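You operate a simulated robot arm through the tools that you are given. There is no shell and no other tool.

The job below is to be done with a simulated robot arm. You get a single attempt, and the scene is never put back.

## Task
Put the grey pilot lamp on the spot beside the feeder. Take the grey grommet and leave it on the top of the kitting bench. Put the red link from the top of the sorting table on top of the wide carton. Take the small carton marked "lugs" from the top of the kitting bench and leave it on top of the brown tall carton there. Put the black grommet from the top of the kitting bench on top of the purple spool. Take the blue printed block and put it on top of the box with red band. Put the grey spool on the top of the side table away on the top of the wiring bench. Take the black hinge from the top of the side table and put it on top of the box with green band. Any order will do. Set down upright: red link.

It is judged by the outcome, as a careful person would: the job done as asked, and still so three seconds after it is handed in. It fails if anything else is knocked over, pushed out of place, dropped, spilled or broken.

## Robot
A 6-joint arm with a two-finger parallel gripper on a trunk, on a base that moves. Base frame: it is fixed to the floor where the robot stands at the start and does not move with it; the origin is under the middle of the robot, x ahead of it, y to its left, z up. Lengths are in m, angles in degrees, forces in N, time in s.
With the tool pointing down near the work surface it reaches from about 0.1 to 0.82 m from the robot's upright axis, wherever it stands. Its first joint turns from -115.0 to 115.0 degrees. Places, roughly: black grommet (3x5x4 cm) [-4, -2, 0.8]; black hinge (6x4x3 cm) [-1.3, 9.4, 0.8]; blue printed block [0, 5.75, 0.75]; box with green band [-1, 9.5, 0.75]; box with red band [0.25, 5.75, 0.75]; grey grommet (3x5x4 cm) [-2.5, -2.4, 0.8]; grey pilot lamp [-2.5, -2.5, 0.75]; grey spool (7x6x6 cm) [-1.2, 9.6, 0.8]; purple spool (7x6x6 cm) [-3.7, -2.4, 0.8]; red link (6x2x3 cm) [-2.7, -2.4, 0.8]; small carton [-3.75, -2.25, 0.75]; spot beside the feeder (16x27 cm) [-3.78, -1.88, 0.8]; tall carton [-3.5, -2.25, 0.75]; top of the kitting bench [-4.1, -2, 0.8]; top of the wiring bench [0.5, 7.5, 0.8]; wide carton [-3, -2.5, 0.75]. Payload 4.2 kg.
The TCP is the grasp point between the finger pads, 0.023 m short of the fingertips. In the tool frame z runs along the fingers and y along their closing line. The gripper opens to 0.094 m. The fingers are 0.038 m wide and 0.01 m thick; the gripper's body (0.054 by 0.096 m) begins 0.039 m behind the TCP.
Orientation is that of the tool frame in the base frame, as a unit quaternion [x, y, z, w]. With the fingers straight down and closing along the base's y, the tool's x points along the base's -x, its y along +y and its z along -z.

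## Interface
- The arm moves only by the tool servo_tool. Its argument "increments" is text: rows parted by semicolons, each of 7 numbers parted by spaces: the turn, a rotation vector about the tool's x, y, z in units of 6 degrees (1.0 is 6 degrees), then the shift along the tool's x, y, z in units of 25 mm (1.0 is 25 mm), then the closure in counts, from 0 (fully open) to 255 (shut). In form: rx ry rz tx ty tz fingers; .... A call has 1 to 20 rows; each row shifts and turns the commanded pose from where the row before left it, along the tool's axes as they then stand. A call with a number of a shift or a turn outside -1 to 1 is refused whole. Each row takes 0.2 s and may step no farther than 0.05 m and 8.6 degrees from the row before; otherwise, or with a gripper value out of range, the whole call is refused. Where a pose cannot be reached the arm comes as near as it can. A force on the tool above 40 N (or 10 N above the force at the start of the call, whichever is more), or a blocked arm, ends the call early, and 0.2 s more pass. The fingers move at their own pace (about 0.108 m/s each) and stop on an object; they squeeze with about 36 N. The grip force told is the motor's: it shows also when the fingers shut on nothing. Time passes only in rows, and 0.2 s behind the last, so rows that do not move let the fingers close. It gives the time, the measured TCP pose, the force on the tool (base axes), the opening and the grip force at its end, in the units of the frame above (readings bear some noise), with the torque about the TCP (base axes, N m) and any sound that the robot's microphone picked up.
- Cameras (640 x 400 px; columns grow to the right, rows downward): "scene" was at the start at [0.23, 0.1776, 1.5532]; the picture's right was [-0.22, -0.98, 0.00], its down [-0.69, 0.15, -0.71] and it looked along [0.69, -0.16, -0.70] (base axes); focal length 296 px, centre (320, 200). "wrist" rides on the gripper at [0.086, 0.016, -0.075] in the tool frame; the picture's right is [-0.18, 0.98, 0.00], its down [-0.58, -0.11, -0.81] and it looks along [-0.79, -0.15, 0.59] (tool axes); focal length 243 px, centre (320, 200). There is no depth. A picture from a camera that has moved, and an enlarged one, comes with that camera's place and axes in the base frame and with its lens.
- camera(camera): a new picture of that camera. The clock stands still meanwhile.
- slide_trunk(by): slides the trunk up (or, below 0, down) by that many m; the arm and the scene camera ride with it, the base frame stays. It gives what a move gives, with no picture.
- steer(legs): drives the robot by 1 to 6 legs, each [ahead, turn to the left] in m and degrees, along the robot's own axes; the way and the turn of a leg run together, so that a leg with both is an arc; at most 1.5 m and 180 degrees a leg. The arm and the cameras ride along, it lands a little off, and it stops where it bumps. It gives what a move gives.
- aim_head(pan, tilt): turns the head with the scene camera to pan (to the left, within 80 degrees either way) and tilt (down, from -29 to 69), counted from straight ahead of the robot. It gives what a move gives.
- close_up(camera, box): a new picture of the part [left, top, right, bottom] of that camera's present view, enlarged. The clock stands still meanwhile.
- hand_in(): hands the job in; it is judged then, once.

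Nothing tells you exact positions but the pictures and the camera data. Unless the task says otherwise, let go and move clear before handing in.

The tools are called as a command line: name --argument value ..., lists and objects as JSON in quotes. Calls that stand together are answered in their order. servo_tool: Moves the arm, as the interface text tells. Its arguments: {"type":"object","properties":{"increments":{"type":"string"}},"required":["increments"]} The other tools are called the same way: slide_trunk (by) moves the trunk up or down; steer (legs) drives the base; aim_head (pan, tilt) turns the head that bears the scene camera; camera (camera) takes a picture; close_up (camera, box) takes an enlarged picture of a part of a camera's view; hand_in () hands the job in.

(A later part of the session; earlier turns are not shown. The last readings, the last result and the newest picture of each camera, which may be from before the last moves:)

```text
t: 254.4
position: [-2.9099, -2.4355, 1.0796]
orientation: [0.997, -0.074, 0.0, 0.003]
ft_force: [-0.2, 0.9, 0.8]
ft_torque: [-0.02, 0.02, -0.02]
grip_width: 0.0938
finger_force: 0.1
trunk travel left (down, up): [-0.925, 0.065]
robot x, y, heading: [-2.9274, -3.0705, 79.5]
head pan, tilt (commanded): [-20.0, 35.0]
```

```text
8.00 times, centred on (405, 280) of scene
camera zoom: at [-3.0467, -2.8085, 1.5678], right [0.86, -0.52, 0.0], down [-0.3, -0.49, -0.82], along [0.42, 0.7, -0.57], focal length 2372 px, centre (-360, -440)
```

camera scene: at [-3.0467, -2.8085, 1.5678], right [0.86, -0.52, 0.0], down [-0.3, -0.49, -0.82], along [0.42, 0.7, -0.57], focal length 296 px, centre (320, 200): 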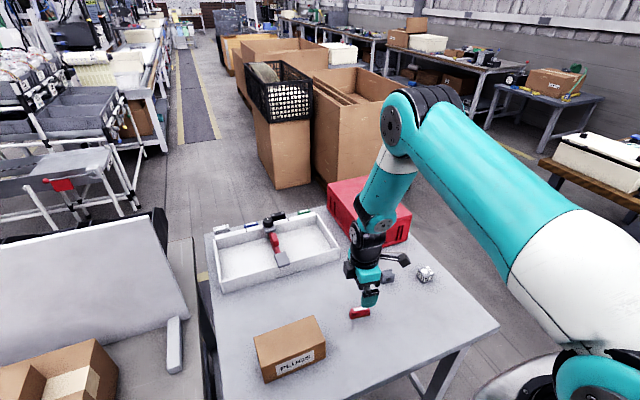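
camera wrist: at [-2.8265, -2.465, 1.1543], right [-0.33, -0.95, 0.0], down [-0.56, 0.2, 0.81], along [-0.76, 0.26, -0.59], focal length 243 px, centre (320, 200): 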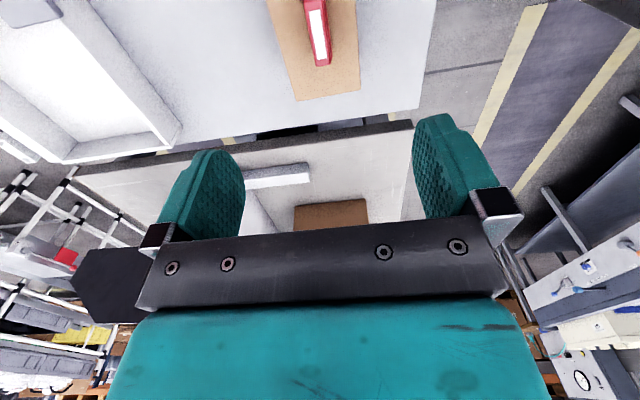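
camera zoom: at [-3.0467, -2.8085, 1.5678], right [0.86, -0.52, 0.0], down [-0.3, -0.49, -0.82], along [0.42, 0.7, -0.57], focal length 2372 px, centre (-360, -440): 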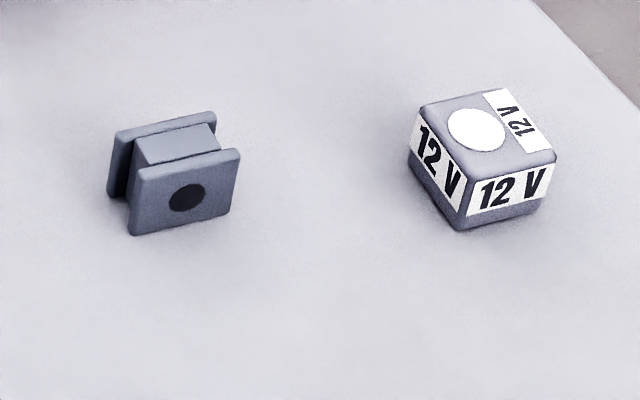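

Grey grommet is at ≈(-2.532,-2.370), lamp nearby. Both are near my reach limit, so I'll advance 8 cm first.

steer --legs '[[0.08, 0]]'

aim_head --pan -25 --tilt 45

camera --camera "scene"

```text
t: 255.5
position: [-2.8944, -2.3547, 1.0804]
orientation: [0.997, -0.074, 0.0, 0.002]
ft_force: [-0.6, -0.7, -0.5]
ft_torque: [0.01, 0.01, 0.01]
grip_width: 0.0941
finger_force: 0.0
trunk travel left (down, up): [-0.925, 0.065]
robot x, y, heading: [-2.9132, -2.9912, 79.0]
head pan, tilt (commanded): [-20.0, 35.0]
```

```text
t: 256.2
position: [-2.8951, -2.3553, 1.0789]
orientation: [0.997, -0.073, -0.001, 0.002]
ft_force: [0.3, -0.4, 0.2]
ft_torque: [0.03, -0.01, -0.02]
grip_width: 0.0941
finger_force: 0.0
trunk travel left (down, up): [-0.925, 0.065]
robot x, y, heading: [-2.9109, -2.9926, 79.0]
head pan, tilt (commanded): [-25.0, 45.0]
```

```text
taken
camera scene: at [-3.0286, -2.738, 1.553], right [0.81, -0.59, 0.0], down [-0.42, -0.57, -0.71], along [0.42, 0.57, -0.71], focal length 296 px, centre (320, 200)
```

scene: 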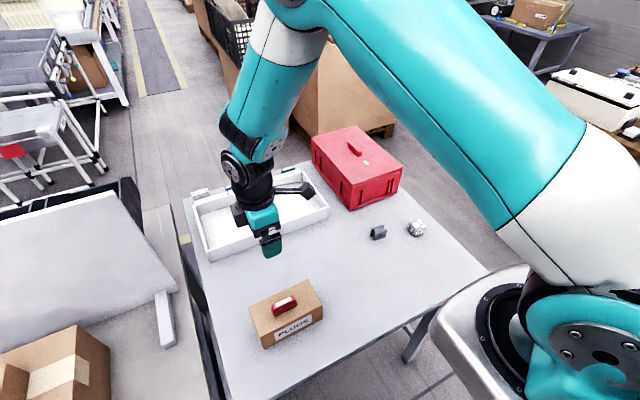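

close_up --camera "scene" --box '[360, 210, 440, 250]'

```text
8.00 times, centred on (400, 230) of scene
camera zoom: at [-3.0286, -2.738, 1.553], right [0.81, -0.59, 0.0], down [-0.42, -0.57, -0.71], along [0.42, 0.57, -0.71], focal length 2372 px, centre (-320, -40)
```

zoom: 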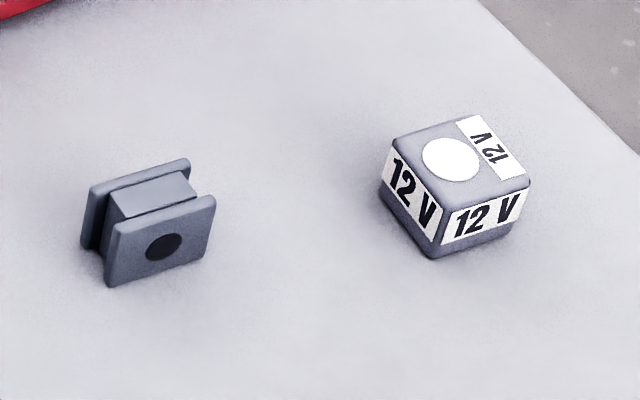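

Grommet refined to (-2.531,-2.372). Moving above it (staying clear of the red box) and descending partway.

servo_tool --increments "0 0 0.7 0 0 0 0;0 0 0.65 0 0 0 0;0 0 0 0.943 -0.234 0 0;0 0 0 0.943 -0.234 0 0;0 0 0 0.943 -0.234 0 0;0 0 0 0.943 -0.234 0 0;0 0 0 0.943 -0.234 0 0;0 0 0 0.943 -0.234 0 0;0 0 0 0.943 -0.234 0 0;0 0 0 0.943 -0.234 0 0;0 0 0 0.943 -0.234 0 0;0 0 0 0.943 -0.234 0 0;0 0 0 0.943 -0.234 0 0;0 0 0 0.943 -0.234 0 0;0 0 0 0.943 -0.234 0 0;0 0 0 0.943 -0.234 0 0;0 0 0 0.943 -0.234 0 0;0 0 0 0 0 0 0"

servo_tool --increments "0 0 0 0 0 1 0;0 0 0 0 0 1 0;0 0 0 0 0 1 0;0 0 0 0 0 1 0;0 0 0 0 0 1 0;0 0 0 0 0 0.4 0;0 0 0 0 0 0 0"

camera --camera "wrist"

camera --camera "scene"

```text
t: 260.0
position: [-2.5284, -2.3707, 1.078]
orientation: [0.99, -0.143, 0.0, 0.002]
ft_force: [-0.2, -0.9, 0.7]
ft_torque: [-0.02, 0.04, 0.01]
grip_width: 0.0944
finger_force: 0.1
trunk travel left (down, up): [-0.925, 0.065]
robot x, y, heading: [-2.913, -2.9896, 79.0]
head pan, tilt (commanded): [-25.0, 45.0]
```

```text
t: 261.6
position: [-2.5307, -2.3706, 0.943]
orientation: [0.99, -0.143, 0.0, 0.002]
ft_force: [-0.8, -0.1, 0.5]
ft_torque: [0.0, -0.01, -0.03]
grip_width: 0.0939
finger_force: 0.1
trunk travel left (down, up): [-0.925, 0.065]
robot x, y, heading: [-2.9145, -2.992, 79.2]
head pan, tilt (commanded): [-25.0, 45.0]
```

```text
taken
camera wrist: at [-2.4516, -2.412, 1.0178], right [-0.46, -0.89, 0.0], down [-0.53, 0.27, 0.81], along [-0.72, 0.37, -0.59], focal length 243 px, centre (320, 200)
```

wrist: 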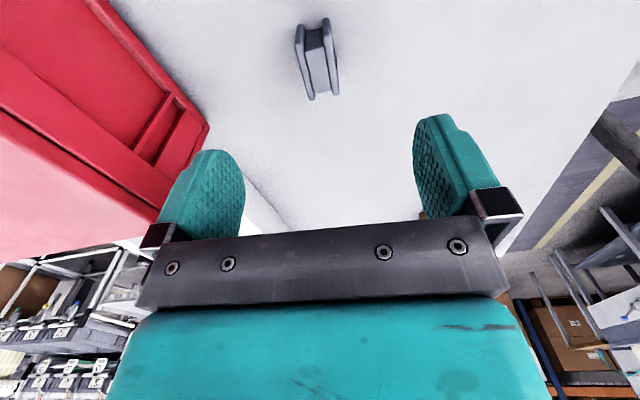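

```text
taken
camera scene: at [-3.0285, -2.738, 1.553], right [0.81, -0.59, 0.0], down [-0.42, -0.57, -0.71], along [0.42, 0.57, -0.71], focal length 296 px, centre (320, 200)
```

scene: 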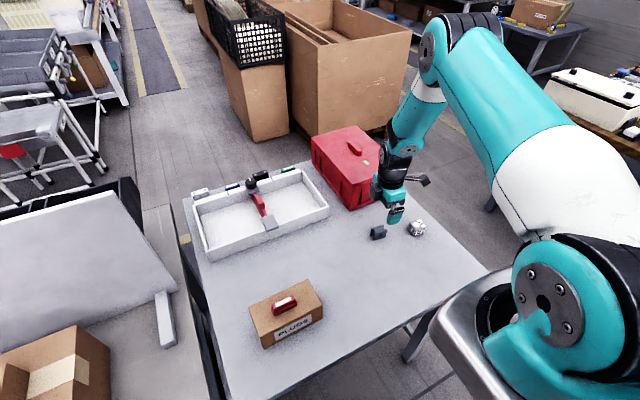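

Aligned and centred. Descending and gripping across the flanges as before.

servo_tool --increments "0 0 0 0.1 0 1 0;0 0 0 0 0 1 0;0 0 0 0 0 1 0;0 0 0 0 0 0.8 0;0 0 0 0 0 0.5 0;0 0 0 0 0 0.35 0;0 0 0 0 0 0 0"

servo_tool --increments "0 0 0 0 0 0 255;0 0 0 0 0 0 255;0 0 0 0 0 0 255;0 0 0 0 0 0 255;0 0 0 0 0 0 255;0 0 0 0 0 -0.2 255;0 0 0 0 0 -0.3 255;0 0 0 0 0 -0.4 255;0 0 0 0 0 -0.4 255;0 0 0 0 0 0 255"

camera --camera "wrist"

```text
t: 263.2
position: [-2.5269, -2.3707, 0.8276]
orientation: [0.99, -0.144, 0.0, 0.001]
ft_force: [0.2, -0.1, 0.3]
ft_torque: [-0.02, 0.02, 0.03]
grip_width: 0.094
finger_force: 0.0
trunk travel left (down, up): [-0.925, 0.065]
robot x, y, heading: [-2.9098, -2.989, 79.0]
head pan, tilt (commanded): [-25.0, 45.0]
```

```text
t: 265.4
position: [-2.5278, -2.3707, 0.8604]
orientation: [0.99, -0.144, 0.0, 0.002]
ft_force: [0.4, 0.0, -0.4]
ft_torque: [-0.01, 0.0, -0.02]
grip_width: 0.0251
finger_force: 36.3
trunk travel left (down, up): [-0.925, 0.065]
robot x, y, heading: [-2.9146, -2.9863, 79.0]
head pan, tilt (commanded): [-25.0, 45.0]
```

```text
taken
camera wrist: at [-2.4494, -2.4123, 0.935], right [-0.46, -0.89, 0.0], down [-0.53, 0.27, 0.81], along [-0.72, 0.37, -0.59], focal length 243 px, centre (320, 200)
```

wrist: 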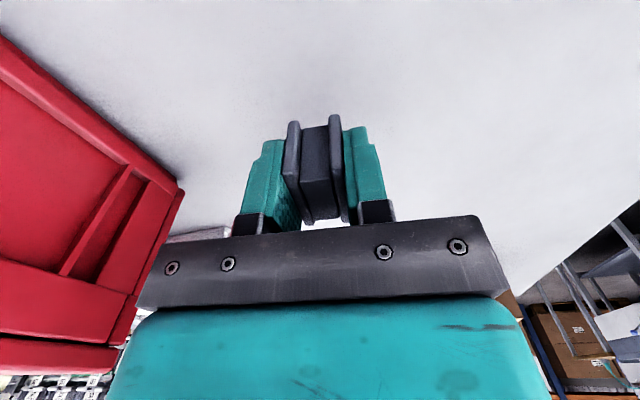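

Grey grommet held. Lifting and carrying it over to the free area of the kitting bench near (-3.215,-2.42).

servo_tool --increments "0 0 0 0 0 -1 255;0 0 0 0 0 -1 255;0 0 0 0 0 -1 255;0 0 0 0 0 -1 255;0 0 0 0 0 -1 255;0 0 0 0 0 -1 255;0 0 0 0 0 -1 255;0 0 0 -0.957 0.36 0 255;0 0 0 -0.957 0.36 0 255;0 0 0 -0.957 0.36 0 255;0 0 0 -0.957 0.36 0 255;0 0 0 -0.957 0.36 0 255;0 0 0 -0.957 0.36 0 255;0 0 0 -0.957 0.36 0 255;0 0 0 -0.957 0.36 0 255;0 0 0 -0.957 0.36 0 255;0 0 0 -0.957 0.36 0 255;0 0 0 0 0 0 255"

servo_tool --increments "0 0 0 -0.957 0.36 0 255;0 0 0 -0.957 0.36 0 255;0 0 0 -0.957 0.36 0 255;0 0 0 -0.957 0.36 0 255;0 0 0 -0.957 0.36 0 255;0 0 0 -0.957 0.36 0 255;0 0 0 -0.957 0.36 0 255;0 0 0 -0.957 0.36 0 255;0 0 0 -0.957 0.36 0 255;0 0 0 -0.957 0.36 0 255;0 0 0 -0.957 0.36 0 255;0 0 0 -0.957 0.36 0 255;0 0 0 0 0 0 255"

aim_head --pan 5 --tilt 50

camera --camera "scene"

camera --camera "wrist"

```text
t: 269.2
position: [-2.782, -2.3903, 1.037]
orientation: [0.99, -0.145, -0.001, 0.002]
ft_force: [0.0, -0.7, 0.3]
ft_torque: [0.01, 0.02, 0.01]
grip_width: 0.0247
finger_force: 36.2
trunk travel left (down, up): [-0.925, 0.065]
robot x, y, heading: [-2.9108, -2.9906, 79.1]
head pan, tilt (commanded): [-25.0, 45.0]
```

```text
t: 272.0
position: [-3.0894, -2.4113, 1.035]
orientation: [0.99, -0.144, -0.001, 0.002]
ft_force: [0.3, -0.2, 0.2]
ft_torque: [0.02, 0.03, 0.01]
grip_width: 0.0248
finger_force: 36.2
trunk travel left (down, up): [-0.925, 0.065]
robot x, y, heading: [-2.9105, -2.9924, 79.1]
head pan, tilt (commanded): [-25.0, 45.0]
```

```text
t: 273.0
position: [-3.0881, -2.4114, 1.0358]
orientation: [0.99, -0.144, -0.001, 0.002]
ft_force: [-0.4, -0.3, -0.1]
ft_torque: [0.02, 0.0, 0.03]
grip_width: 0.0248
finger_force: 36.3
trunk travel left (down, up): [-0.925, 0.065]
robot x, y, heading: [-2.91, -2.992, 78.9]
head pan, tilt (commanded): [5.0, 50.0]
```

```text
taken
camera scene: at [-3.0684, -2.7272, 1.5461], right [0.99, -0.11, 0.0], down [-0.08, -0.76, -0.64], along [0.07, 0.64, -0.77], focal length 296 px, centre (320, 200)
```

scene: 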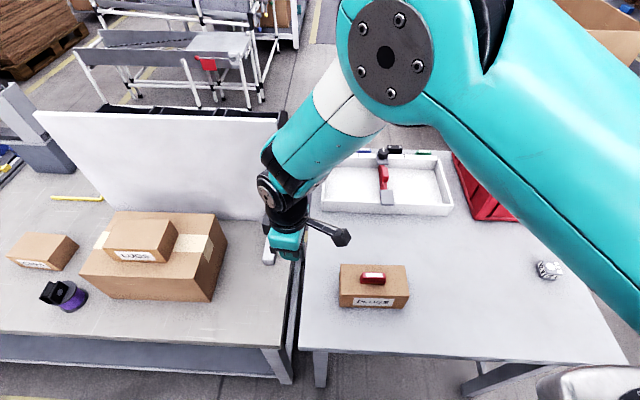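

```text
taken
camera wrist: at [-3.01, -2.4526, 1.1094], right [-0.46, -0.89, 0.0], down [-0.53, 0.27, 0.81], along [-0.72, 0.37, -0.59], focal length 243 px, centre (320, 200)
```

wrist: 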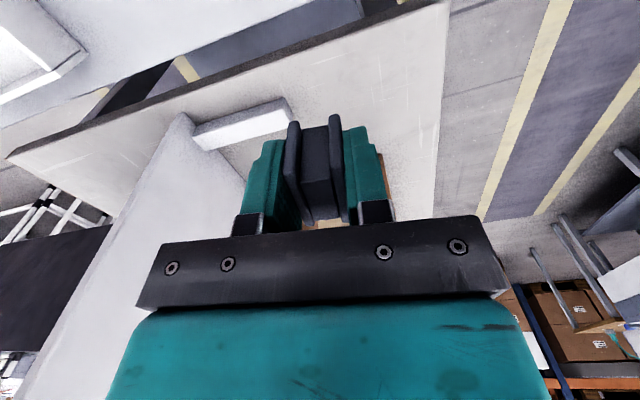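

The open patch beside the tall carton is clear. Moving over (-3.205,-2.425) and lowering.

servo_tool --increments "0 0 0 -0.859 0.372 0 255;0 0 0 -0.859 0.372 0 255;0 0 0 -0.859 0.372 0 255;0 0 0 -0.859 0.372 0 255;0 0 0 -0.859 0.372 0 255;0 0 0 0 0 1 255;0 0 0 0 0 1 255;0 0 0 0 0 1 255;0 0 0 0 0 1 255;0 0 0 0 0 1 255;0 0 0 0 0 1 255;0 0 0 0 0 1 255;0 0 0 0 0 0.6 255;0 0 0 0 0 0 255"

close_up --camera "scene" --box '[180, 200, 320, 340]'

```text
t: 276.0
position: [-3.2032, -2.4292, 0.8471]
orientation: [0.99, -0.144, 0.0, 0.002]
ft_force: [0.1, 0.0, 0.0]
ft_torque: [-0.02, -0.02, 0.01]
grip_width: 0.025
finger_force: 35.8
trunk travel left (down, up): [-0.925, 0.065]
robot x, y, heading: [-2.9095, -2.9908, 79.1]
head pan, tilt (commanded): [5.0, 50.0]
```

```text
2.86 times, centred on (250, 270) of scene
camera zoom: at [-3.0684, -2.7272, 1.546], right [0.99, -0.11, 0.0], down [-0.08, -0.76, -0.64], along [0.07, 0.64, -0.77], focal length 847 px, centre (520, 0)
```

zoom: 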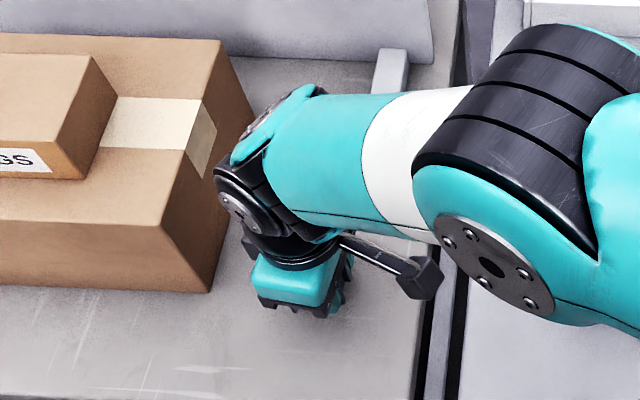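

servo_tool --increments "0 0 0 0 0 0.3 255;0 0 0 0 0 0.25 255;0 0 0 0 0 0 255"

servo_tool --increments "0 0 0 0 0 0.12 255;0 0 0 0 0 0 255"

servo_tool --increments "0 0 0 0 0 0.08 255;0 0 0 0 0 0 255"

```text
t: 276.8
position: [-3.2035, -2.4269, 0.8321]
orientation: [0.99, -0.144, 0.0, 0.002]
ft_force: [0.2, -0.9, -0.5]
ft_torque: [-0.04, 0.04, 0.0]
grip_width: 0.0249
finger_force: 35.4
trunk travel left (down, up): [-0.925, 0.065]
robot x, y, heading: [-2.9171, -2.9895, 78.9]
head pan, tilt (commanded): [5.0, 50.0]
```

```text
t: 277.4
position: [-3.2022, -2.4273, 0.8301]
orientation: [0.99, -0.144, 0.001, 0.002]
ft_force: [-0.8, 1.0, -0.1]
ft_torque: [0.05, -0.04, 0.0]
grip_width: 0.0252
finger_force: 36.1
trunk travel left (down, up): [-0.925, 0.065]
robot x, y, heading: [-2.9127, -2.9924, 79.1]
head pan, tilt (commanded): [5.0, 50.0]
```

```text
t: 278.0
position: [-3.203, -2.4258, 0.8263]
orientation: [0.99, -0.144, 0.0, 0.001]
ft_force: [0.5, -1.9, 1.6]
ft_torque: [-0.04, 0.03, -0.01]
grip_width: 0.0248
finger_force: 36.0
trunk travel left (down, up): [-0.925, 0.065]
robot x, y, heading: [-2.9115, -2.99, 79.1]
head pan, tilt (commanded): [5.0, 50.0]
```

The grommet touches the bench surface. Releasing and rising.

servo_tool --increments "0 0 0 0 0 0 130;0 0 0 0 0 0 130;0 0 0 0 0 0 130;0 0 0 0 0 -0.4 130;0 0 0 0 0 -0.8 130;0 0 0 0 0 -1 130;0 0 0 0 0 -1 130;0 0 0 0 0 -1 0;0 0 0 0 0 -1 0;0 0 0 0 0 -1 0;0 0 0 0 0 -1 0;0 0 0 0 0 -1 0;0 0 0 0 0 0 0"

camera --camera "scene"

camera --camera "wrist"

```text
t: 280.8
position: [-3.2031, -2.4285, 1.0327]
orientation: [0.99, -0.143, -0.001, 0.001]
ft_force: [0.3, 0.8, -0.1]
ft_torque: [0.03, 0.0, 0.0]
grip_width: 0.0942
finger_force: 0.1
trunk travel left (down, up): [-0.925, 0.065]
robot x, y, heading: [-2.9093, -2.9948, 79.0]
head pan, tilt (commanded): [5.0, 50.0]
```

```text
taken
camera scene: at [-3.0684, -2.7272, 1.546], right [0.99, -0.11, 0.0], down [-0.08, -0.76, -0.64], along [0.07, 0.64, -0.77], focal length 296 px, centre (320, 200)
```

scene: 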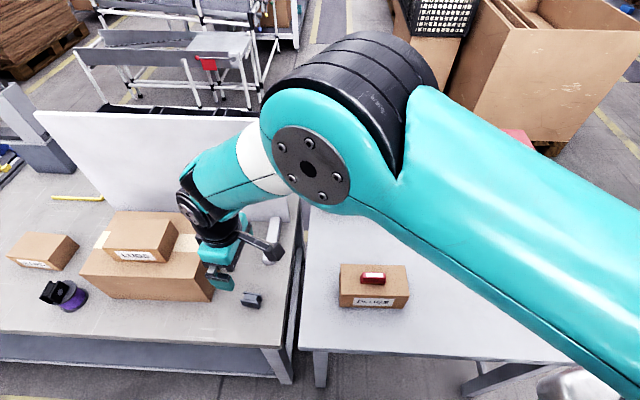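

```text
taken
camera wrist: at [-3.1247, -2.4684, 1.1086], right [-0.46, -0.89, 0.0], down [-0.53, 0.27, 0.81], along [-0.72, 0.37, -0.59], focal length 243 px, centre (320, 200)
```

wrist: 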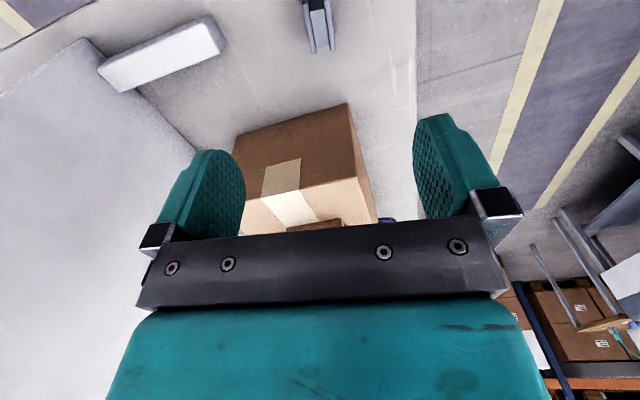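

The grey grommet is standing on the kitting bench. Now moving across to the pilot lamp at ≈(-2.418,-2.435).

servo_tool --increments "0 0 0 0.974 -0.28 0 0;0 0 0 0.974 -0.28 0 0;0 0 0 0.974 -0.28 0 0;0 0 0 0.974 -0.28 0 0;0 0 0 0.974 -0.28 0 0;0 0 0 0.974 -0.28 0 0;0 0 0 0.974 -0.28 0 0;0 0 0 0.974 -0.28 0 0;0 0 0 0.974 -0.28 0 0;0 0 0 0.974 -0.28 0 0;0 0 0 0.974 -0.28 0 0;0 0 0 0.974 -0.28 0 0;0 0 0 0.974 -0.28 0 0;0 0 0 0.974 -0.28 0 0;0 0 0 0.974 -0.28 0 0;0 0 0 0.974 -0.28 0 0"

servo_tool --increments "0 0 0 0.974 -0.28 0 0;0 0 0 0.974 -0.28 0 0;0 0 0 0.974 -0.28 0 0;0 0 0 0.974 -0.28 0 0;0 0 0 0.974 -0.28 0 0;0 0 0 0.974 -0.28 0 0;0 0 0 0.974 -0.28 0 0;0 0 0 0.974 -0.28 0 0;0 0 0 0.974 -0.28 0 0;0 0 0 0.974 -0.28 0 0;0 0 0 0.974 -0.28 0 0;0 0 0 0.974 -0.28 0 0;0 0 0 0.974 -0.28 0 0;0 0 0 0.974 -0.28 0 0;0 0 0 0.974 -0.28 0 0;0 0 0 0 0 1 0;0 0 0 0 0 1 0;0 0 0 0 0 1 0;0 0 0 0 0 0.5 0;0 0 0 0 0 0 0"

camera --camera "wrist"

camera --camera "scene"

```text
t: 284.2
position: [-2.7985, -2.4282, 1.0315]
orientation: [0.99, -0.144, -0.001, 0.002]
ft_force: [0.1, 0.6, 0.1]
ft_torque: [-0.02, -0.02, -0.01]
grip_width: 0.094
finger_force: 0.1
trunk travel left (down, up): [-0.925, 0.065]
robot x, y, heading: [-2.9119, -2.991, 79.0]
head pan, tilt (commanded): [5.0, 50.0]
```

```text
t: 288.4
position: [-2.4196, -2.4315, 0.9441]
orientation: [0.99, -0.144, -0.001, 0.002]
ft_force: [0.2, -0.1, 0.1]
ft_torque: [0.0, -0.01, 0.01]
grip_width: 0.094
finger_force: 0.0
trunk travel left (down, up): [-0.925, 0.065]
robot x, y, heading: [-2.9143, -2.9914, 79.1]
head pan, tilt (commanded): [5.0, 50.0]
```

```text
taken
camera wrist: at [-2.3408, -2.4729, 1.0189], right [-0.46, -0.89, 0.0], down [-0.53, 0.27, 0.81], along [-0.72, 0.37, -0.59], focal length 243 px, centre (320, 200)
```

wrist: 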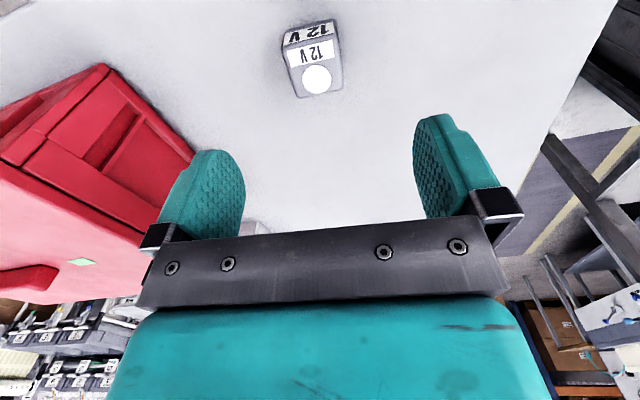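

```text
taken
camera scene: at [-3.0682, -2.7272, 1.5461], right [0.99, -0.11, 0.0], down [-0.08, -0.76, -0.64], along [0.07, 0.64, -0.77], focal length 296 px, centre (320, 200)
```

scene: 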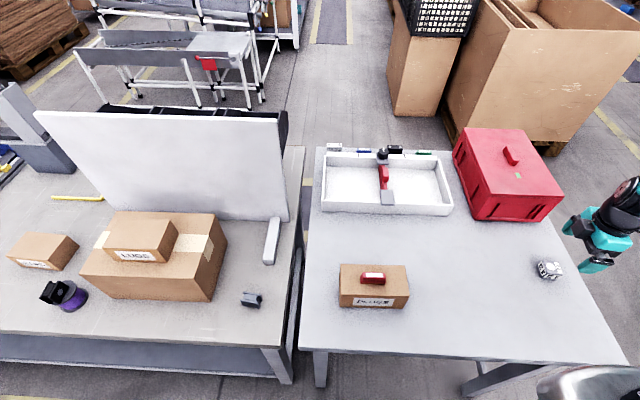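

Lamp is centred below and aligned. Descending to grip it.

servo_tool --increments "0 0 0 0.05 -0.1 1 0;0 0 0 0 0 1 0;0 0 0 0 0 1 0;0 0 0 0 0 0.8 0;0 0 0 0 0 0.5 0;0 0 0 0 0 0.4 0;0 0 0 0 0 0 0"

camera --camera "wrist"

```text
t: 290.0
position: [-2.4176, -2.4304, 0.8267]
orientation: [0.99, -0.143, 0.0, 0.002]
ft_force: [0.6, 0.1, -0.4]
ft_torque: [0.0, -0.03, 0.03]
grip_width: 0.094
finger_force: 0.0
trunk travel left (down, up): [-0.925, 0.065]
robot x, y, heading: [-2.9122, -2.9903, 79.0]
head pan, tilt (commanded): [5.0, 50.0]
```

```text
taken
camera wrist: at [-2.3392, -2.472, 0.901], right [-0.46, -0.89, 0.0], down [-0.53, 0.27, 0.81], along [-0.72, 0.37, -0.59], focal length 243 px, centre (320, 200)
```

wrist: 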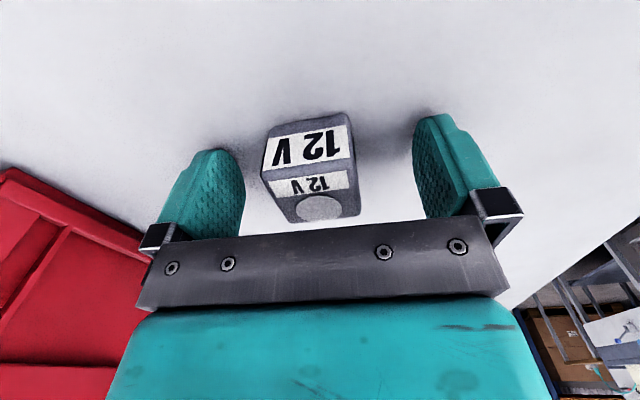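

Slightly off-centre; shifting 5 mm toward the lamp and closing.

servo_tool --increments "0 0 0 0 -0.2 0 0;0 0 0 0 0 0 0;0 0 0 0 0 0 255;0 0 0 0 0 0 255;0 0 0 0 0 0 255;0 0 0 0 0 0 255;0 0 0 0 0 0 255;0 0 0 0 0 -0.2 255;0 0 0 0 0 -0.3 255;0 0 0 0 0 -0.4 255;0 0 0 0 0 -0.4 255;0 0 0 0 0 0 255"

camera --camera "wrist"

```text
t: 292.6
position: [-2.4158, -2.4255, 0.8589]
orientation: [0.99, -0.143, 0.0, 0.002]
ft_force: [0.5, -0.6, -0.4]
ft_torque: [0.0, -0.01, 0.0]
grip_width: 0.0394
finger_force: 36.3
trunk travel left (down, up): [-0.925, 0.065]
robot x, y, heading: [-2.9156, -2.989, 78.9]
head pan, tilt (commanded): [5.0, 50.0]
```

```text
taken
camera wrist: at [-2.3377, -2.4672, 0.9342], right [-0.46, -0.89, 0.0], down [-0.53, 0.27, 0.81], along [-0.72, 0.37, -0.59], focal length 243 px, centre (320, 200)
```

wrist: 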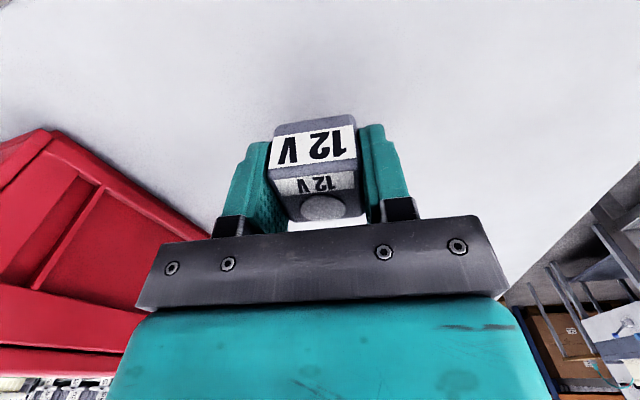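

Lamp held (39 mm). Lifting and tucking the arm for travel to the front side.

servo_tool --increments "0 0 0 0 0 -1 255;0 0 0 0 0 -1 255;0 0 0 0 0 -1 255;0 0 0 0 0 -1 255;0 0 0 0 0 -1 255;0 0 0 0 0 -1 255;0 0 0 0 0 -1 255;0 0 0 0 0 -1 255;0 0 0 0 0 -1 255;0 0 0 0 0 -1 255;0 0 0 0 0 -1 255;0 0 0 0 0 -1 255;0 0 0 0 0 -0.4 255;0 0 0 0 0 0 255"

servo_tool --increments "0 0 0 -0.964 0.635 0 255;0 0 0 -0.964 0.635 0 255;0 0 0 -0.964 0.635 0 255;0 0 0 -0.964 0.635 0 255;0 0 0 -0.964 0.635 0 255;0 0 0 -0.964 0.635 0 255;0 0 0 -0.964 0.635 0 255;0 0 0 -0.964 0.635 0 255;0 0 0 -0.964 0.635 0 255;0 0 0 -0.964 0.635 0 255;0 0 0 -0.964 0.635 0 255;0 0 0 0 0 0 255"

camera --camera "scene"

```text
t: 295.6
position: [-2.4162, -2.4241, 1.1691]
orientation: [0.99, -0.144, 0.0, 0.001]
ft_force: [-0.2, 0.4, -1.1]
ft_torque: [0.02, 0.01, -0.01]
grip_width: 0.039
finger_force: 35.7
trunk travel left (down, up): [-0.925, 0.065]
robot x, y, heading: [-2.9107, -2.9898, 79.4]
head pan, tilt (commanded): [5.0, 50.0]
```

```text
t: 298.2
position: [-2.7208, -2.5177, 1.1696]
orientation: [0.99, -0.144, 0.0, 0.002]
ft_force: [0.4, -0.8, -0.2]
ft_torque: [-0.03, -0.05, -0.01]
grip_width: 0.0393
finger_force: 36.0
trunk travel left (down, up): [-0.925, 0.065]
robot x, y, heading: [-2.913, -2.9897, 79.0]
head pan, tilt (commanded): [5.0, 50.0]
```

```text
taken
camera scene: at [-3.0683, -2.7272, 1.5461], right [0.99, -0.11, 0.0], down [-0.08, -0.76, -0.64], along [0.07, 0.64, -0.77], focal length 296 px, centre (320, 200)
```

scene: 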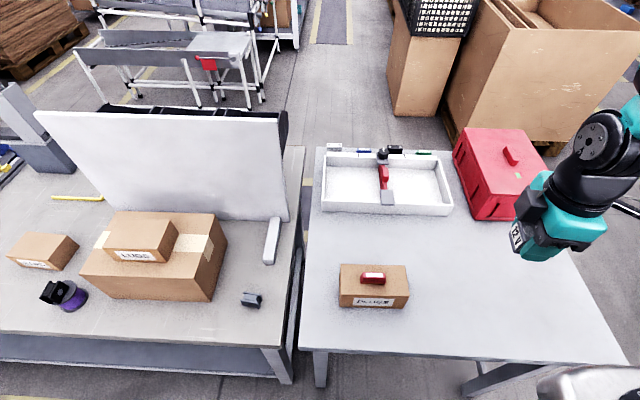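

Lamp is held and clear. I'll drive back around the sorting table to the front aisle (back off, along the rear aisle, arc through the gap).

steer --legs '[[-0.14, 0], [0, -87.3], [0.52, 0], [0.785, 90]]'

aim_head --pan 0 --tilt 35

camera --camera "scene"

```text
t: 309.7
position: [-1.6623, -2.3174, 1.1693]
orientation: [0.991, -0.131, 0.0, 0.001]
ft_force: [0.1, -0.3, -1.4]
ft_torque: [0.0, -0.01, -0.04]
grip_width: 0.0391
finger_force: 36.1
trunk travel left (down, up): [-0.925, 0.065]
robot x, y, heading: [-1.8408, -2.7984, 80.3]
head pan, tilt (commanded): [5.0, 50.0]
cut short: leg 4
```

```text
t: 310.5
position: [-1.6628, -2.3177, 1.1699]
orientation: [0.992, -0.13, 0.0, 0.002]
ft_force: [-0.2, 0.3, -1.7]
ft_torque: [-0.03, 0.0, 0.0]
grip_width: 0.0393
finger_force: 36.1
trunk travel left (down, up): [-0.925, 0.065]
robot x, y, heading: [-1.8414, -2.7921, 80.2]
head pan, tilt (commanded): [0.0, 35.0]
```

```text
taken
camera scene: at [-1.9939, -2.526, 1.5677], right [0.99, -0.17, 0.0], down [-0.1, -0.57, -0.82], along [0.14, 0.81, -0.57], focal length 296 px, centre (320, 200)
```

scene: 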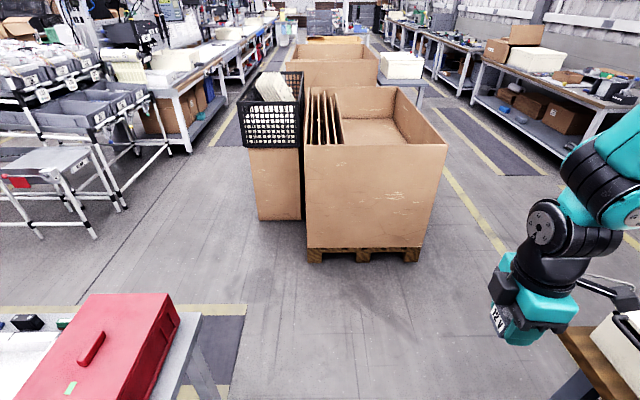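

The route forward is clear. Continuing through the gap and arcing left into the front aisle.

steer --legs '[[0.8, 1.5], [0.785, 91]]'

aim_head --pan 20 --tilt 35

camera --camera "scene"

```text
t: 318.6
position: [-2.6185, -1.2504, 1.1702]
orientation: [0.791, 0.612, 0.002, 0.002]
ft_force: [0.7, -0.1, -1.1]
ft_torque: [-0.01, -0.02, 0.0]
grip_width: 0.0392
finger_force: 36.4
trunk travel left (down, up): [-0.925, 0.065]
robot x, y, heading: [-2.1392, -1.4246, 170.5]
head pan, tilt (commanded): [0.0, 35.0]
cut short: leg 2
```

```text
t: 319.5
position: [-2.6182, -1.2506, 1.1693]
orientation: [0.791, 0.611, 0.002, 0.001]
ft_force: [-0.6, 0.3, -0.3]
ft_torque: [0.01, 0.01, -0.01]
grip_width: 0.0391
finger_force: 36.3
trunk travel left (down, up): [-0.925, 0.065]
robot x, y, heading: [-2.1376, -1.4242, 170.5]
head pan, tilt (commanded): [20.0, 35.0]
```

```text
taken
camera scene: at [-2.4096, -1.6071, 1.5678], right [-0.18, 0.98, 0.0], down [0.56, 0.1, -0.82], along [-0.81, -0.15, -0.57], focal length 296 px, centre (320, 200)
```

scene: 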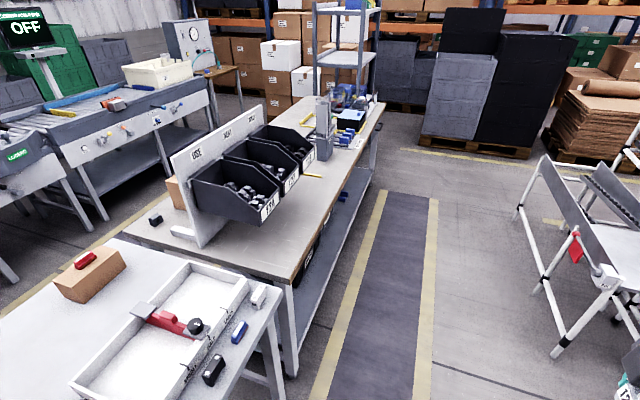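

Back in the front aisle. Driving to the stance east of the feeder spot and turning 45° toward the bench.

steer --legs '[[1.09, 0], [0, 46.2]]'

aim_head --pan -10 --tilt 50

camera --camera "scene"

```text
t: 327.0
position: [-3.6435, -1.4804, 1.169]
orientation: [0.487, 0.874, 0.002, 0.0]
ft_force: [0.3, 0.6, -1.1]
ft_torque: [-0.03, -0.04, -0.03]
grip_width: 0.0393
finger_force: 35.8
trunk travel left (down, up): [-0.925, 0.065]
robot x, y, heading: [-3.186, -1.25, -143.1]
head pan, tilt (commanded): [20.0, 35.0]
```

```text
t: 328.0
position: [-3.6424, -1.4806, 1.1686]
orientation: [0.487, 0.873, 0.001, 0.001]
ft_force: [-0.2, 0.8, -0.9]
ft_torque: [0.01, 0.01, -0.02]
grip_width: 0.0391
finger_force: 36.3
trunk travel left (down, up): [-0.925, 0.065]
robot x, y, heading: [-3.1847, -1.2531, -142.9]
head pan, tilt (commanded): [-10.0, 50.0]
```

```text
taken
camera scene: at [-3.2612, -1.5342, 1.5461], right [-0.45, 0.89, 0.0], down [0.68, 0.35, -0.64], along [-0.57, -0.29, -0.77], focal length 296 px, centre (320, 200)
```

scene: 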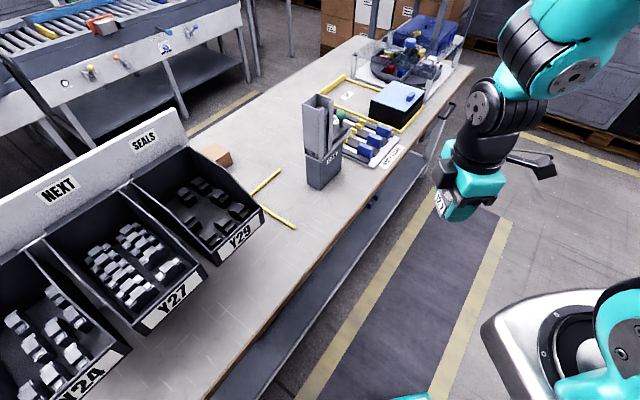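

The spot between the yellow L and the feeder is clear. I'll creep forward 4 cm so the front part of the spot is well within reach.

steer --legs '[[0.045, 0]]'

camera --camera "scene"

close_up --camera "scene" --box '[220, 80, 420, 260]'

```text
t: 328.9
position: [-3.6793, -1.5068, 1.17]
orientation: [0.486, 0.874, 0.002, 0.001]
ft_force: [-1.0, 0.0, -0.5]
ft_torque: [-0.02, -0.01, 0.01]
grip_width: 0.0391
finger_force: 36.1
trunk travel left (down, up): [-0.925, 0.065]
robot x, y, heading: [-3.2215, -1.2788, -143.2]
head pan, tilt (commanded): [-10.0, 50.0]
```

```text
taken
camera scene: at [-3.2972, -1.5614, 1.5461], right [-0.45, 0.89, 0.0], down [0.68, 0.35, -0.64], along [-0.57, -0.29, -0.77], focal length 296 px, centre (320, 200)
```

scene: 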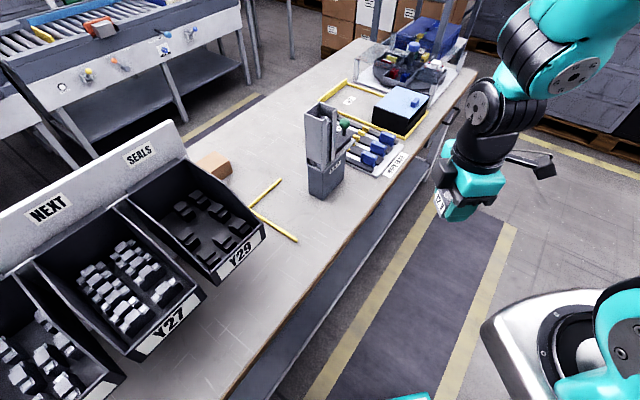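

```text
2.22 times, centred on (320, 170) of scene
camera zoom: at [-3.2972, -1.5614, 1.5461], right [-0.45, 0.89, 0.0], down [0.68, 0.35, -0.64], along [-0.57, -0.29, -0.77], focal length 659 px, centre (320, 267)
```

zoom: 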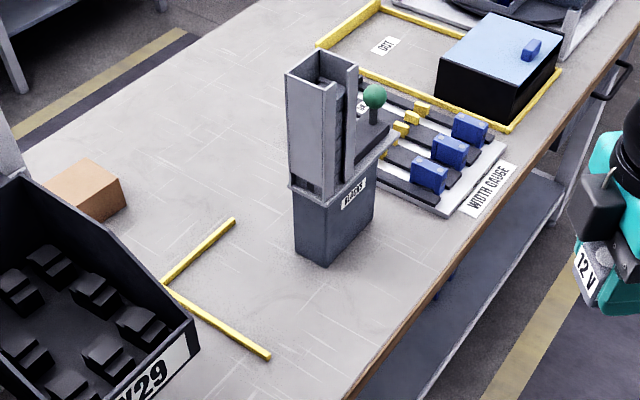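

Target point inside the spot: (-3.763,-1.823). Moving above it at height first, then checking clearance with the feeder tower.

servo_tool --increments "0 0 0 -0.896 -0.952 0 255;0 0 0 -0.896 -0.952 0 255;0 0 0 -0.896 -0.952 0 255;0 0 0 -0.896 -0.952 0 255;0 0 0 -0.896 -0.952 0 255;0 0 0 -0.896 -0.952 0 255;0 0 0 -0.896 -0.952 0 255;0 0 0 -0.896 -0.952 0 255;0 0 0 -0.896 -0.952 0 255;0 0 0 -0.896 -0.952 0 255;0 0 0 0 0 0 255"

servo_tool --increments "0 0 0 0 0 1 255;0 0 0 0 0 1 255;0 0 0 0 0 1 255;0 0 0 0 0 1 255;0 0 0 0 0 0 255"

camera --camera "scene"

camera --camera "wrist"

```text
t: 331.3
position: [-3.764, -1.8242, 1.169]
orientation: [0.486, 0.874, 0.002, 0.0]
ft_force: [0.4, -0.2, -1.4]
ft_torque: [0.0, -0.04, 0.03]
grip_width: 0.0392
finger_force: 35.6
trunk travel left (down, up): [-0.925, 0.065]
robot x, y, heading: [-3.22, -1.2808, -142.9]
head pan, tilt (commanded): [-10.0, 50.0]
```

```text
t: 332.5
position: [-3.7618, -1.8223, 1.0687]
orientation: [0.486, 0.874, 0.001, 0.002]
ft_force: [-0.1, 0.2, -1.3]
ft_torque: [0.0, 0.01, -0.02]
grip_width: 0.0391
finger_force: 35.8
trunk travel left (down, up): [-0.925, 0.065]
robot x, y, heading: [-3.2237, -1.2804, -143.1]
head pan, tilt (commanded): [-10.0, 50.0]
```

```text
taken
camera scene: at [-3.2975, -1.5617, 1.546], right [-0.45, 0.89, 0.0], down [0.68, 0.35, -0.64], along [-0.57, -0.29, -0.77], focal length 296 px, centre (320, 200)
```

scene: 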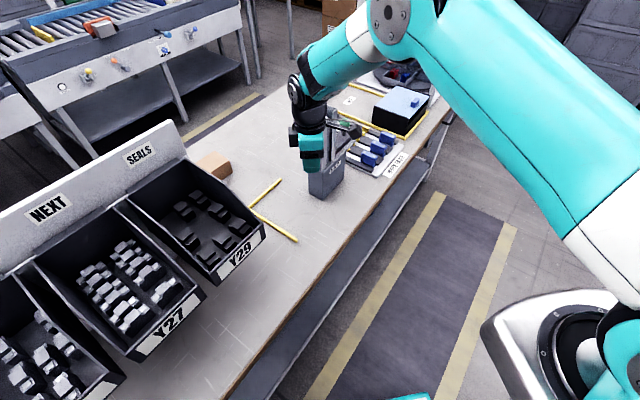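

```text
taken
camera wrist: at [-3.7938, -1.7426, 1.1431], right [0.93, 0.36, 0.0], down [0.21, -0.55, 0.81], along [0.29, -0.75, -0.59], focal length 243 px, centre (320, 200)
```

wrist: 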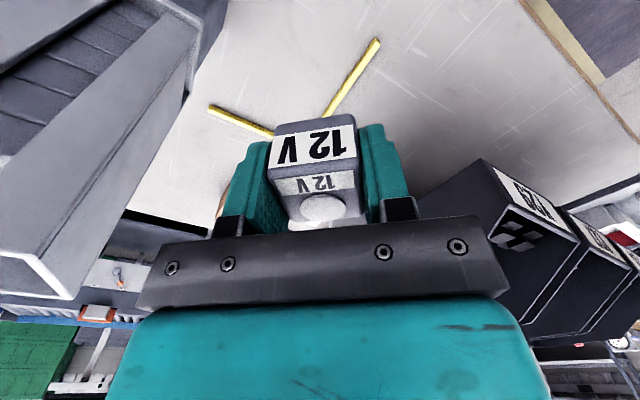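

The wrist sits above/behind the lamp on my side, clear of the feeder tower. Continuing down in stages.

servo_tool --increments "0 0 0 0 0 1 255;0 0 0 0 0 1 255;0 0 0 0 0 1 255;0 0 0 0 0 1 255;0 0 0 0 0 1 255;0 0 0 0 0 0 255"

close_up --camera "scene" --box '[220, 60, 420, 260]'

camera --camera "wrist"

```text
t: 333.9
position: [-3.7629, -1.8242, 0.943]
orientation: [0.486, 0.874, 0.002, 0.001]
ft_force: [0.9, 0.0, -0.8]
ft_torque: [0.01, 0.0, -0.01]
grip_width: 0.0393
finger_force: 35.9
trunk travel left (down, up): [-0.925, 0.065]
robot x, y, heading: [-3.2246, -1.2809, -143.2]
head pan, tilt (commanded): [-10.0, 50.0]
```

```text
2.00 times, centred on (320, 160) of scene
camera zoom: at [-3.2975, -1.5617, 1.546], right [-0.45, 0.89, 0.0], down [0.68, 0.35, -0.64], along [-0.57, -0.29, -0.77], focal length 593 px, centre (320, 280)
```

zoom: 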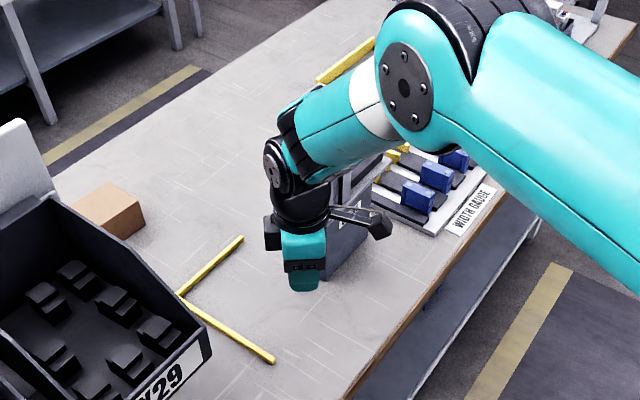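

```text
taken
camera wrist: at [-3.7938, -1.7441, 1.0175], right [0.93, 0.36, 0.0], down [0.21, -0.55, 0.81], along [0.29, -0.75, -0.59], focal length 243 px, centre (320, 200)
```

wrist: 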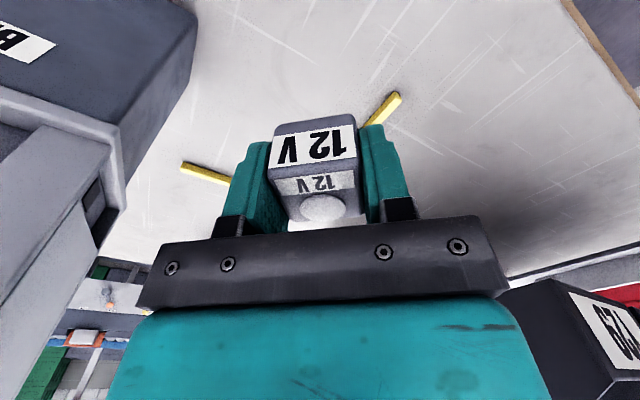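

Still clear. Descending to just above the bench and then to contact.

servo_tool --increments "0 0 0 0 0 1 255;0 0 0 0 0 1 255;0 0 0 0 0 1 255;0 0 0 0 0 0.9 255;0 0 0 0 0 0 255"

servo_tool --increments "0 0 0 0 0 0.3 255;0 0 0 0 0 0.2 255;0 0 0 0 0 0 255"

servo_tool --increments "0 0 0 0 0 0.1 255;0 0 0 0 0 0 255"

servo_tool --increments "0 0 0 0 0 0.08 255;0 0 0 0 0 0 255"

```text
t: 335.1
position: [-3.763, -1.8243, 0.8442]
orientation: [0.486, 0.874, 0.002, 0.001]
ft_force: [0.7, -0.2, -1.2]
ft_torque: [0.02, -0.02, -0.01]
grip_width: 0.0395
finger_force: 36.1
trunk travel left (down, up): [-0.925, 0.065]
robot x, y, heading: [-3.2216, -1.2825, -143.2]
head pan, tilt (commanded): [-10.0, 50.0]
```

```text
t: 335.9
position: [-3.762, -1.8237, 0.8331]
orientation: [0.486, 0.874, 0.001, 0.001]
ft_force: [0.3, -0.7, -0.2]
ft_torque: [0.0, -0.01, -0.01]
grip_width: 0.0391
finger_force: 36.0
trunk travel left (down, up): [-0.925, 0.065]
robot x, y, heading: [-3.225, -1.2818, -143.1]
head pan, tilt (commanded): [-10.0, 50.0]
```

```text
t: 336.5
position: [-3.7623, -1.8239, 0.8316]
orientation: [0.487, 0.874, 0.001, 0.001]
ft_force: [-0.6, 0.0, -0.1]
ft_torque: [0.01, 0.02, -0.01]
grip_width: 0.0392
finger_force: 36.1
trunk travel left (down, up): [-0.925, 0.065]
robot x, y, heading: [-3.2224, -1.2782, -143.2]
head pan, tilt (commanded): [-10.0, 50.0]
```

```text
t: 337.1
position: [-3.763, -1.8239, 0.8286]
orientation: [0.486, 0.874, 0.001, 0.001]
ft_force: [-0.6, 0.1, -0.1]
ft_torque: [-0.01, 0.01, -0.01]
grip_width: 0.039
finger_force: 36.3
trunk travel left (down, up): [-0.925, 0.065]
robot x, y, heading: [-3.2243, -1.2777, -143.1]
head pan, tilt (commanded): [-10.0, 50.0]
```

servo_tool --increments "0 0 0 0 0 0.08 255;0 0 0 0 0 0 255"

servo_tool --increments "0 0 0 0 0 0.06 255;0 0 0 0 0 0 255"

```text
t: 337.7
position: [-3.7624, -1.8232, 0.8263]
orientation: [0.487, 0.874, 0.001, 0.0]
ft_force: [-0.1, 0.1, -0.1]
ft_torque: [0.0, -0.02, 0.01]
grip_width: 0.039
finger_force: 35.7
trunk travel left (down, up): [-0.925, 0.065]
robot x, y, heading: [-3.2225, -1.2816, -143.2]
head pan, tilt (commanded): [-10.0, 50.0]
```

```text
t: 338.3
position: [-3.7622, -1.8229, 0.8261]
orientation: [0.487, 0.874, 0.001, 0.002]
ft_force: [-0.8, 1.8, 12.0]
ft_torque: [-0.02, 0.08, -0.01]
grip_width: 0.0393
finger_force: 36.2
trunk travel left (down, up): [-0.925, 0.065]
robot x, y, heading: [-3.2221, -1.2828, -143.0]
head pan, tilt (commanded): [-10.0, 50.0]
```

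Contact at 12 N; the lamp is on the bench in the spot. Releasing and rising.

servo_tool --increments "0 0 0 0 0 -0.03 255;0 0 0 0 0 0 90;0 0 0 0 0 0 90;0 0 0 0 0 0 90;0 0 0 0 0 -0.4 90;0 0 0 0 0 -0.8 90;0 0 0 0 0 -1 90;0 0 0 0 0 -1 90;0 0 0 0 0 -1 90;0 0 0 0 0 -1 90;0 0 0 0 0 -1 90;0 0 0 0 0 -1 90;0 0 0 0 0 -1 90;0 0 0 0 0 -1 90;0 0 0 0 0 -1 90;0 0 0 0 0 -1 90;0 0 0 0 0 -1 90;0 0 0 0 0 -1 90;0 0 0 0 0 0 0"

servo_tool --increments "0 0 0 0.9 0.95 0 0;0 0 0 0.9 0.95 0 0;0 0 0 0.9 0.95 0 0;0 0 0 0.9 0.95 0 0;0 0 0 0.9 0.95 0 0;0 0 0 0.9 0.95 0 0;0 0 0 0.9 0.95 0 0;0 0 0 0.9 0.95 0 0;0 0 0 0.9 0.95 0 0;0 0 0 0 0 0 0"

camera --camera "scene"

close_up --camera "scene" --box '[220, 80, 420, 260]'

```text
t: 342.3
position: [-3.7649, -1.8246, 1.1574]
orientation: [0.487, 0.873, 0.002, 0.001]
ft_force: [0.8, 0.0, -0.2]
ft_torque: [-0.04, 0.0, 0.02]
grip_width: 0.094
finger_force: 0.1
trunk travel left (down, up): [-0.925, 0.065]
robot x, y, heading: [-3.2258, -1.2793, -143.0]
head pan, tilt (commanded): [-10.0, 50.0]
```

```text
t: 344.5
position: [-3.6893, -1.5403, 1.1573]
orientation: [0.487, 0.874, 0.002, 0.001]
ft_force: [0.1, 0.1, 0.3]
ft_torque: [0.0, -0.02, -0.01]
grip_width: 0.0939
finger_force: 0.0
trunk travel left (down, up): [-0.925, 0.065]
robot x, y, heading: [-3.2218, -1.2816, -143.0]
head pan, tilt (commanded): [-10.0, 50.0]
```

```text
taken
camera scene: at [-3.2975, -1.5616, 1.5461], right [-0.45, 0.89, 0.0], down [0.68, 0.35, -0.64], along [-0.57, -0.29, -0.77], focal length 296 px, centre (320, 200)
```

scene: 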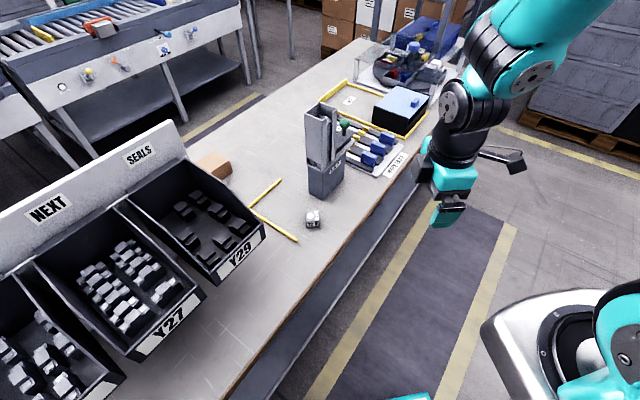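

```text
2.22 times, centred on (320, 170) of scene
camera zoom: at [-3.2975, -1.5616, 1.5461], right [-0.45, 0.89, 0.0], down [0.68, 0.35, -0.64], along [-0.57, -0.29, -0.77], focal length 659 px, centre (320, 267)
```

zoom: 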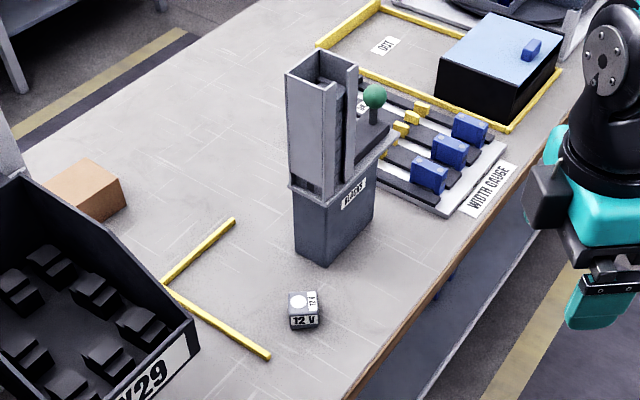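

The lamp is in the marked spot. Kitting/sorting work is complete; now I'll head out toward the northern area. First along the front aisle east.

steer --legs '[[0, 134.6], [1.4, 0]]'

aim_head --pan 0 --tilt 25

camera --camera "scene"

```text
t: 357.1
position: [-1.3266, -1.6186, 1.1579]
orientation: [-0.62, 0.784, 0.001, -0.001]
ft_force: [-0.6, 0.5, 0.7]
ft_torque: [-0.01, -0.02, 0.0]
grip_width: 0.0943
finger_force: 0.0
trunk travel left (down, up): [-0.925, 0.065]
robot x, y, heading: [-1.8393, -1.4739, -8.1]
head pan, tilt (commanded): [-10.0, 50.0]
```

```text
t: 357.9
position: [-1.3269, -1.6184, 1.1574]
orientation: [-0.621, 0.784, 0.002, -0.002]
ft_force: [0.4, -0.3, 0.1]
ft_torque: [0.01, 0.02, 0.01]
grip_width: 0.0942
finger_force: 0.1
trunk travel left (down, up): [-0.925, 0.065]
robot x, y, heading: [-1.8412, -1.4727, -8.1]
head pan, tilt (commanded): [0.0, 25.0]
```

```text
taken
camera scene: at [-1.5726, -1.3142, 1.5835], right [-0.14, -0.99, 0.0], down [-0.42, 0.06, -0.91], along [0.9, -0.13, -0.42], focal length 296 px, centre (320, 200)
```

scene: 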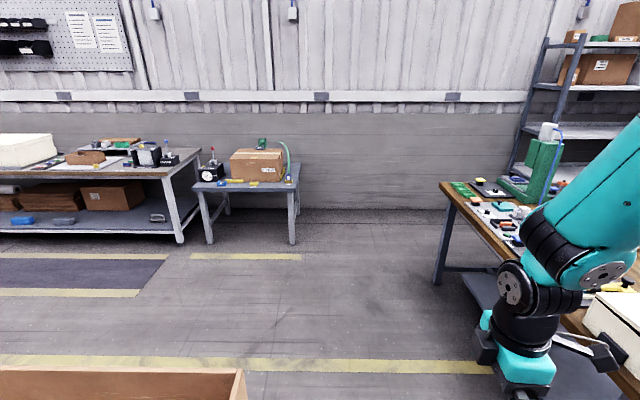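

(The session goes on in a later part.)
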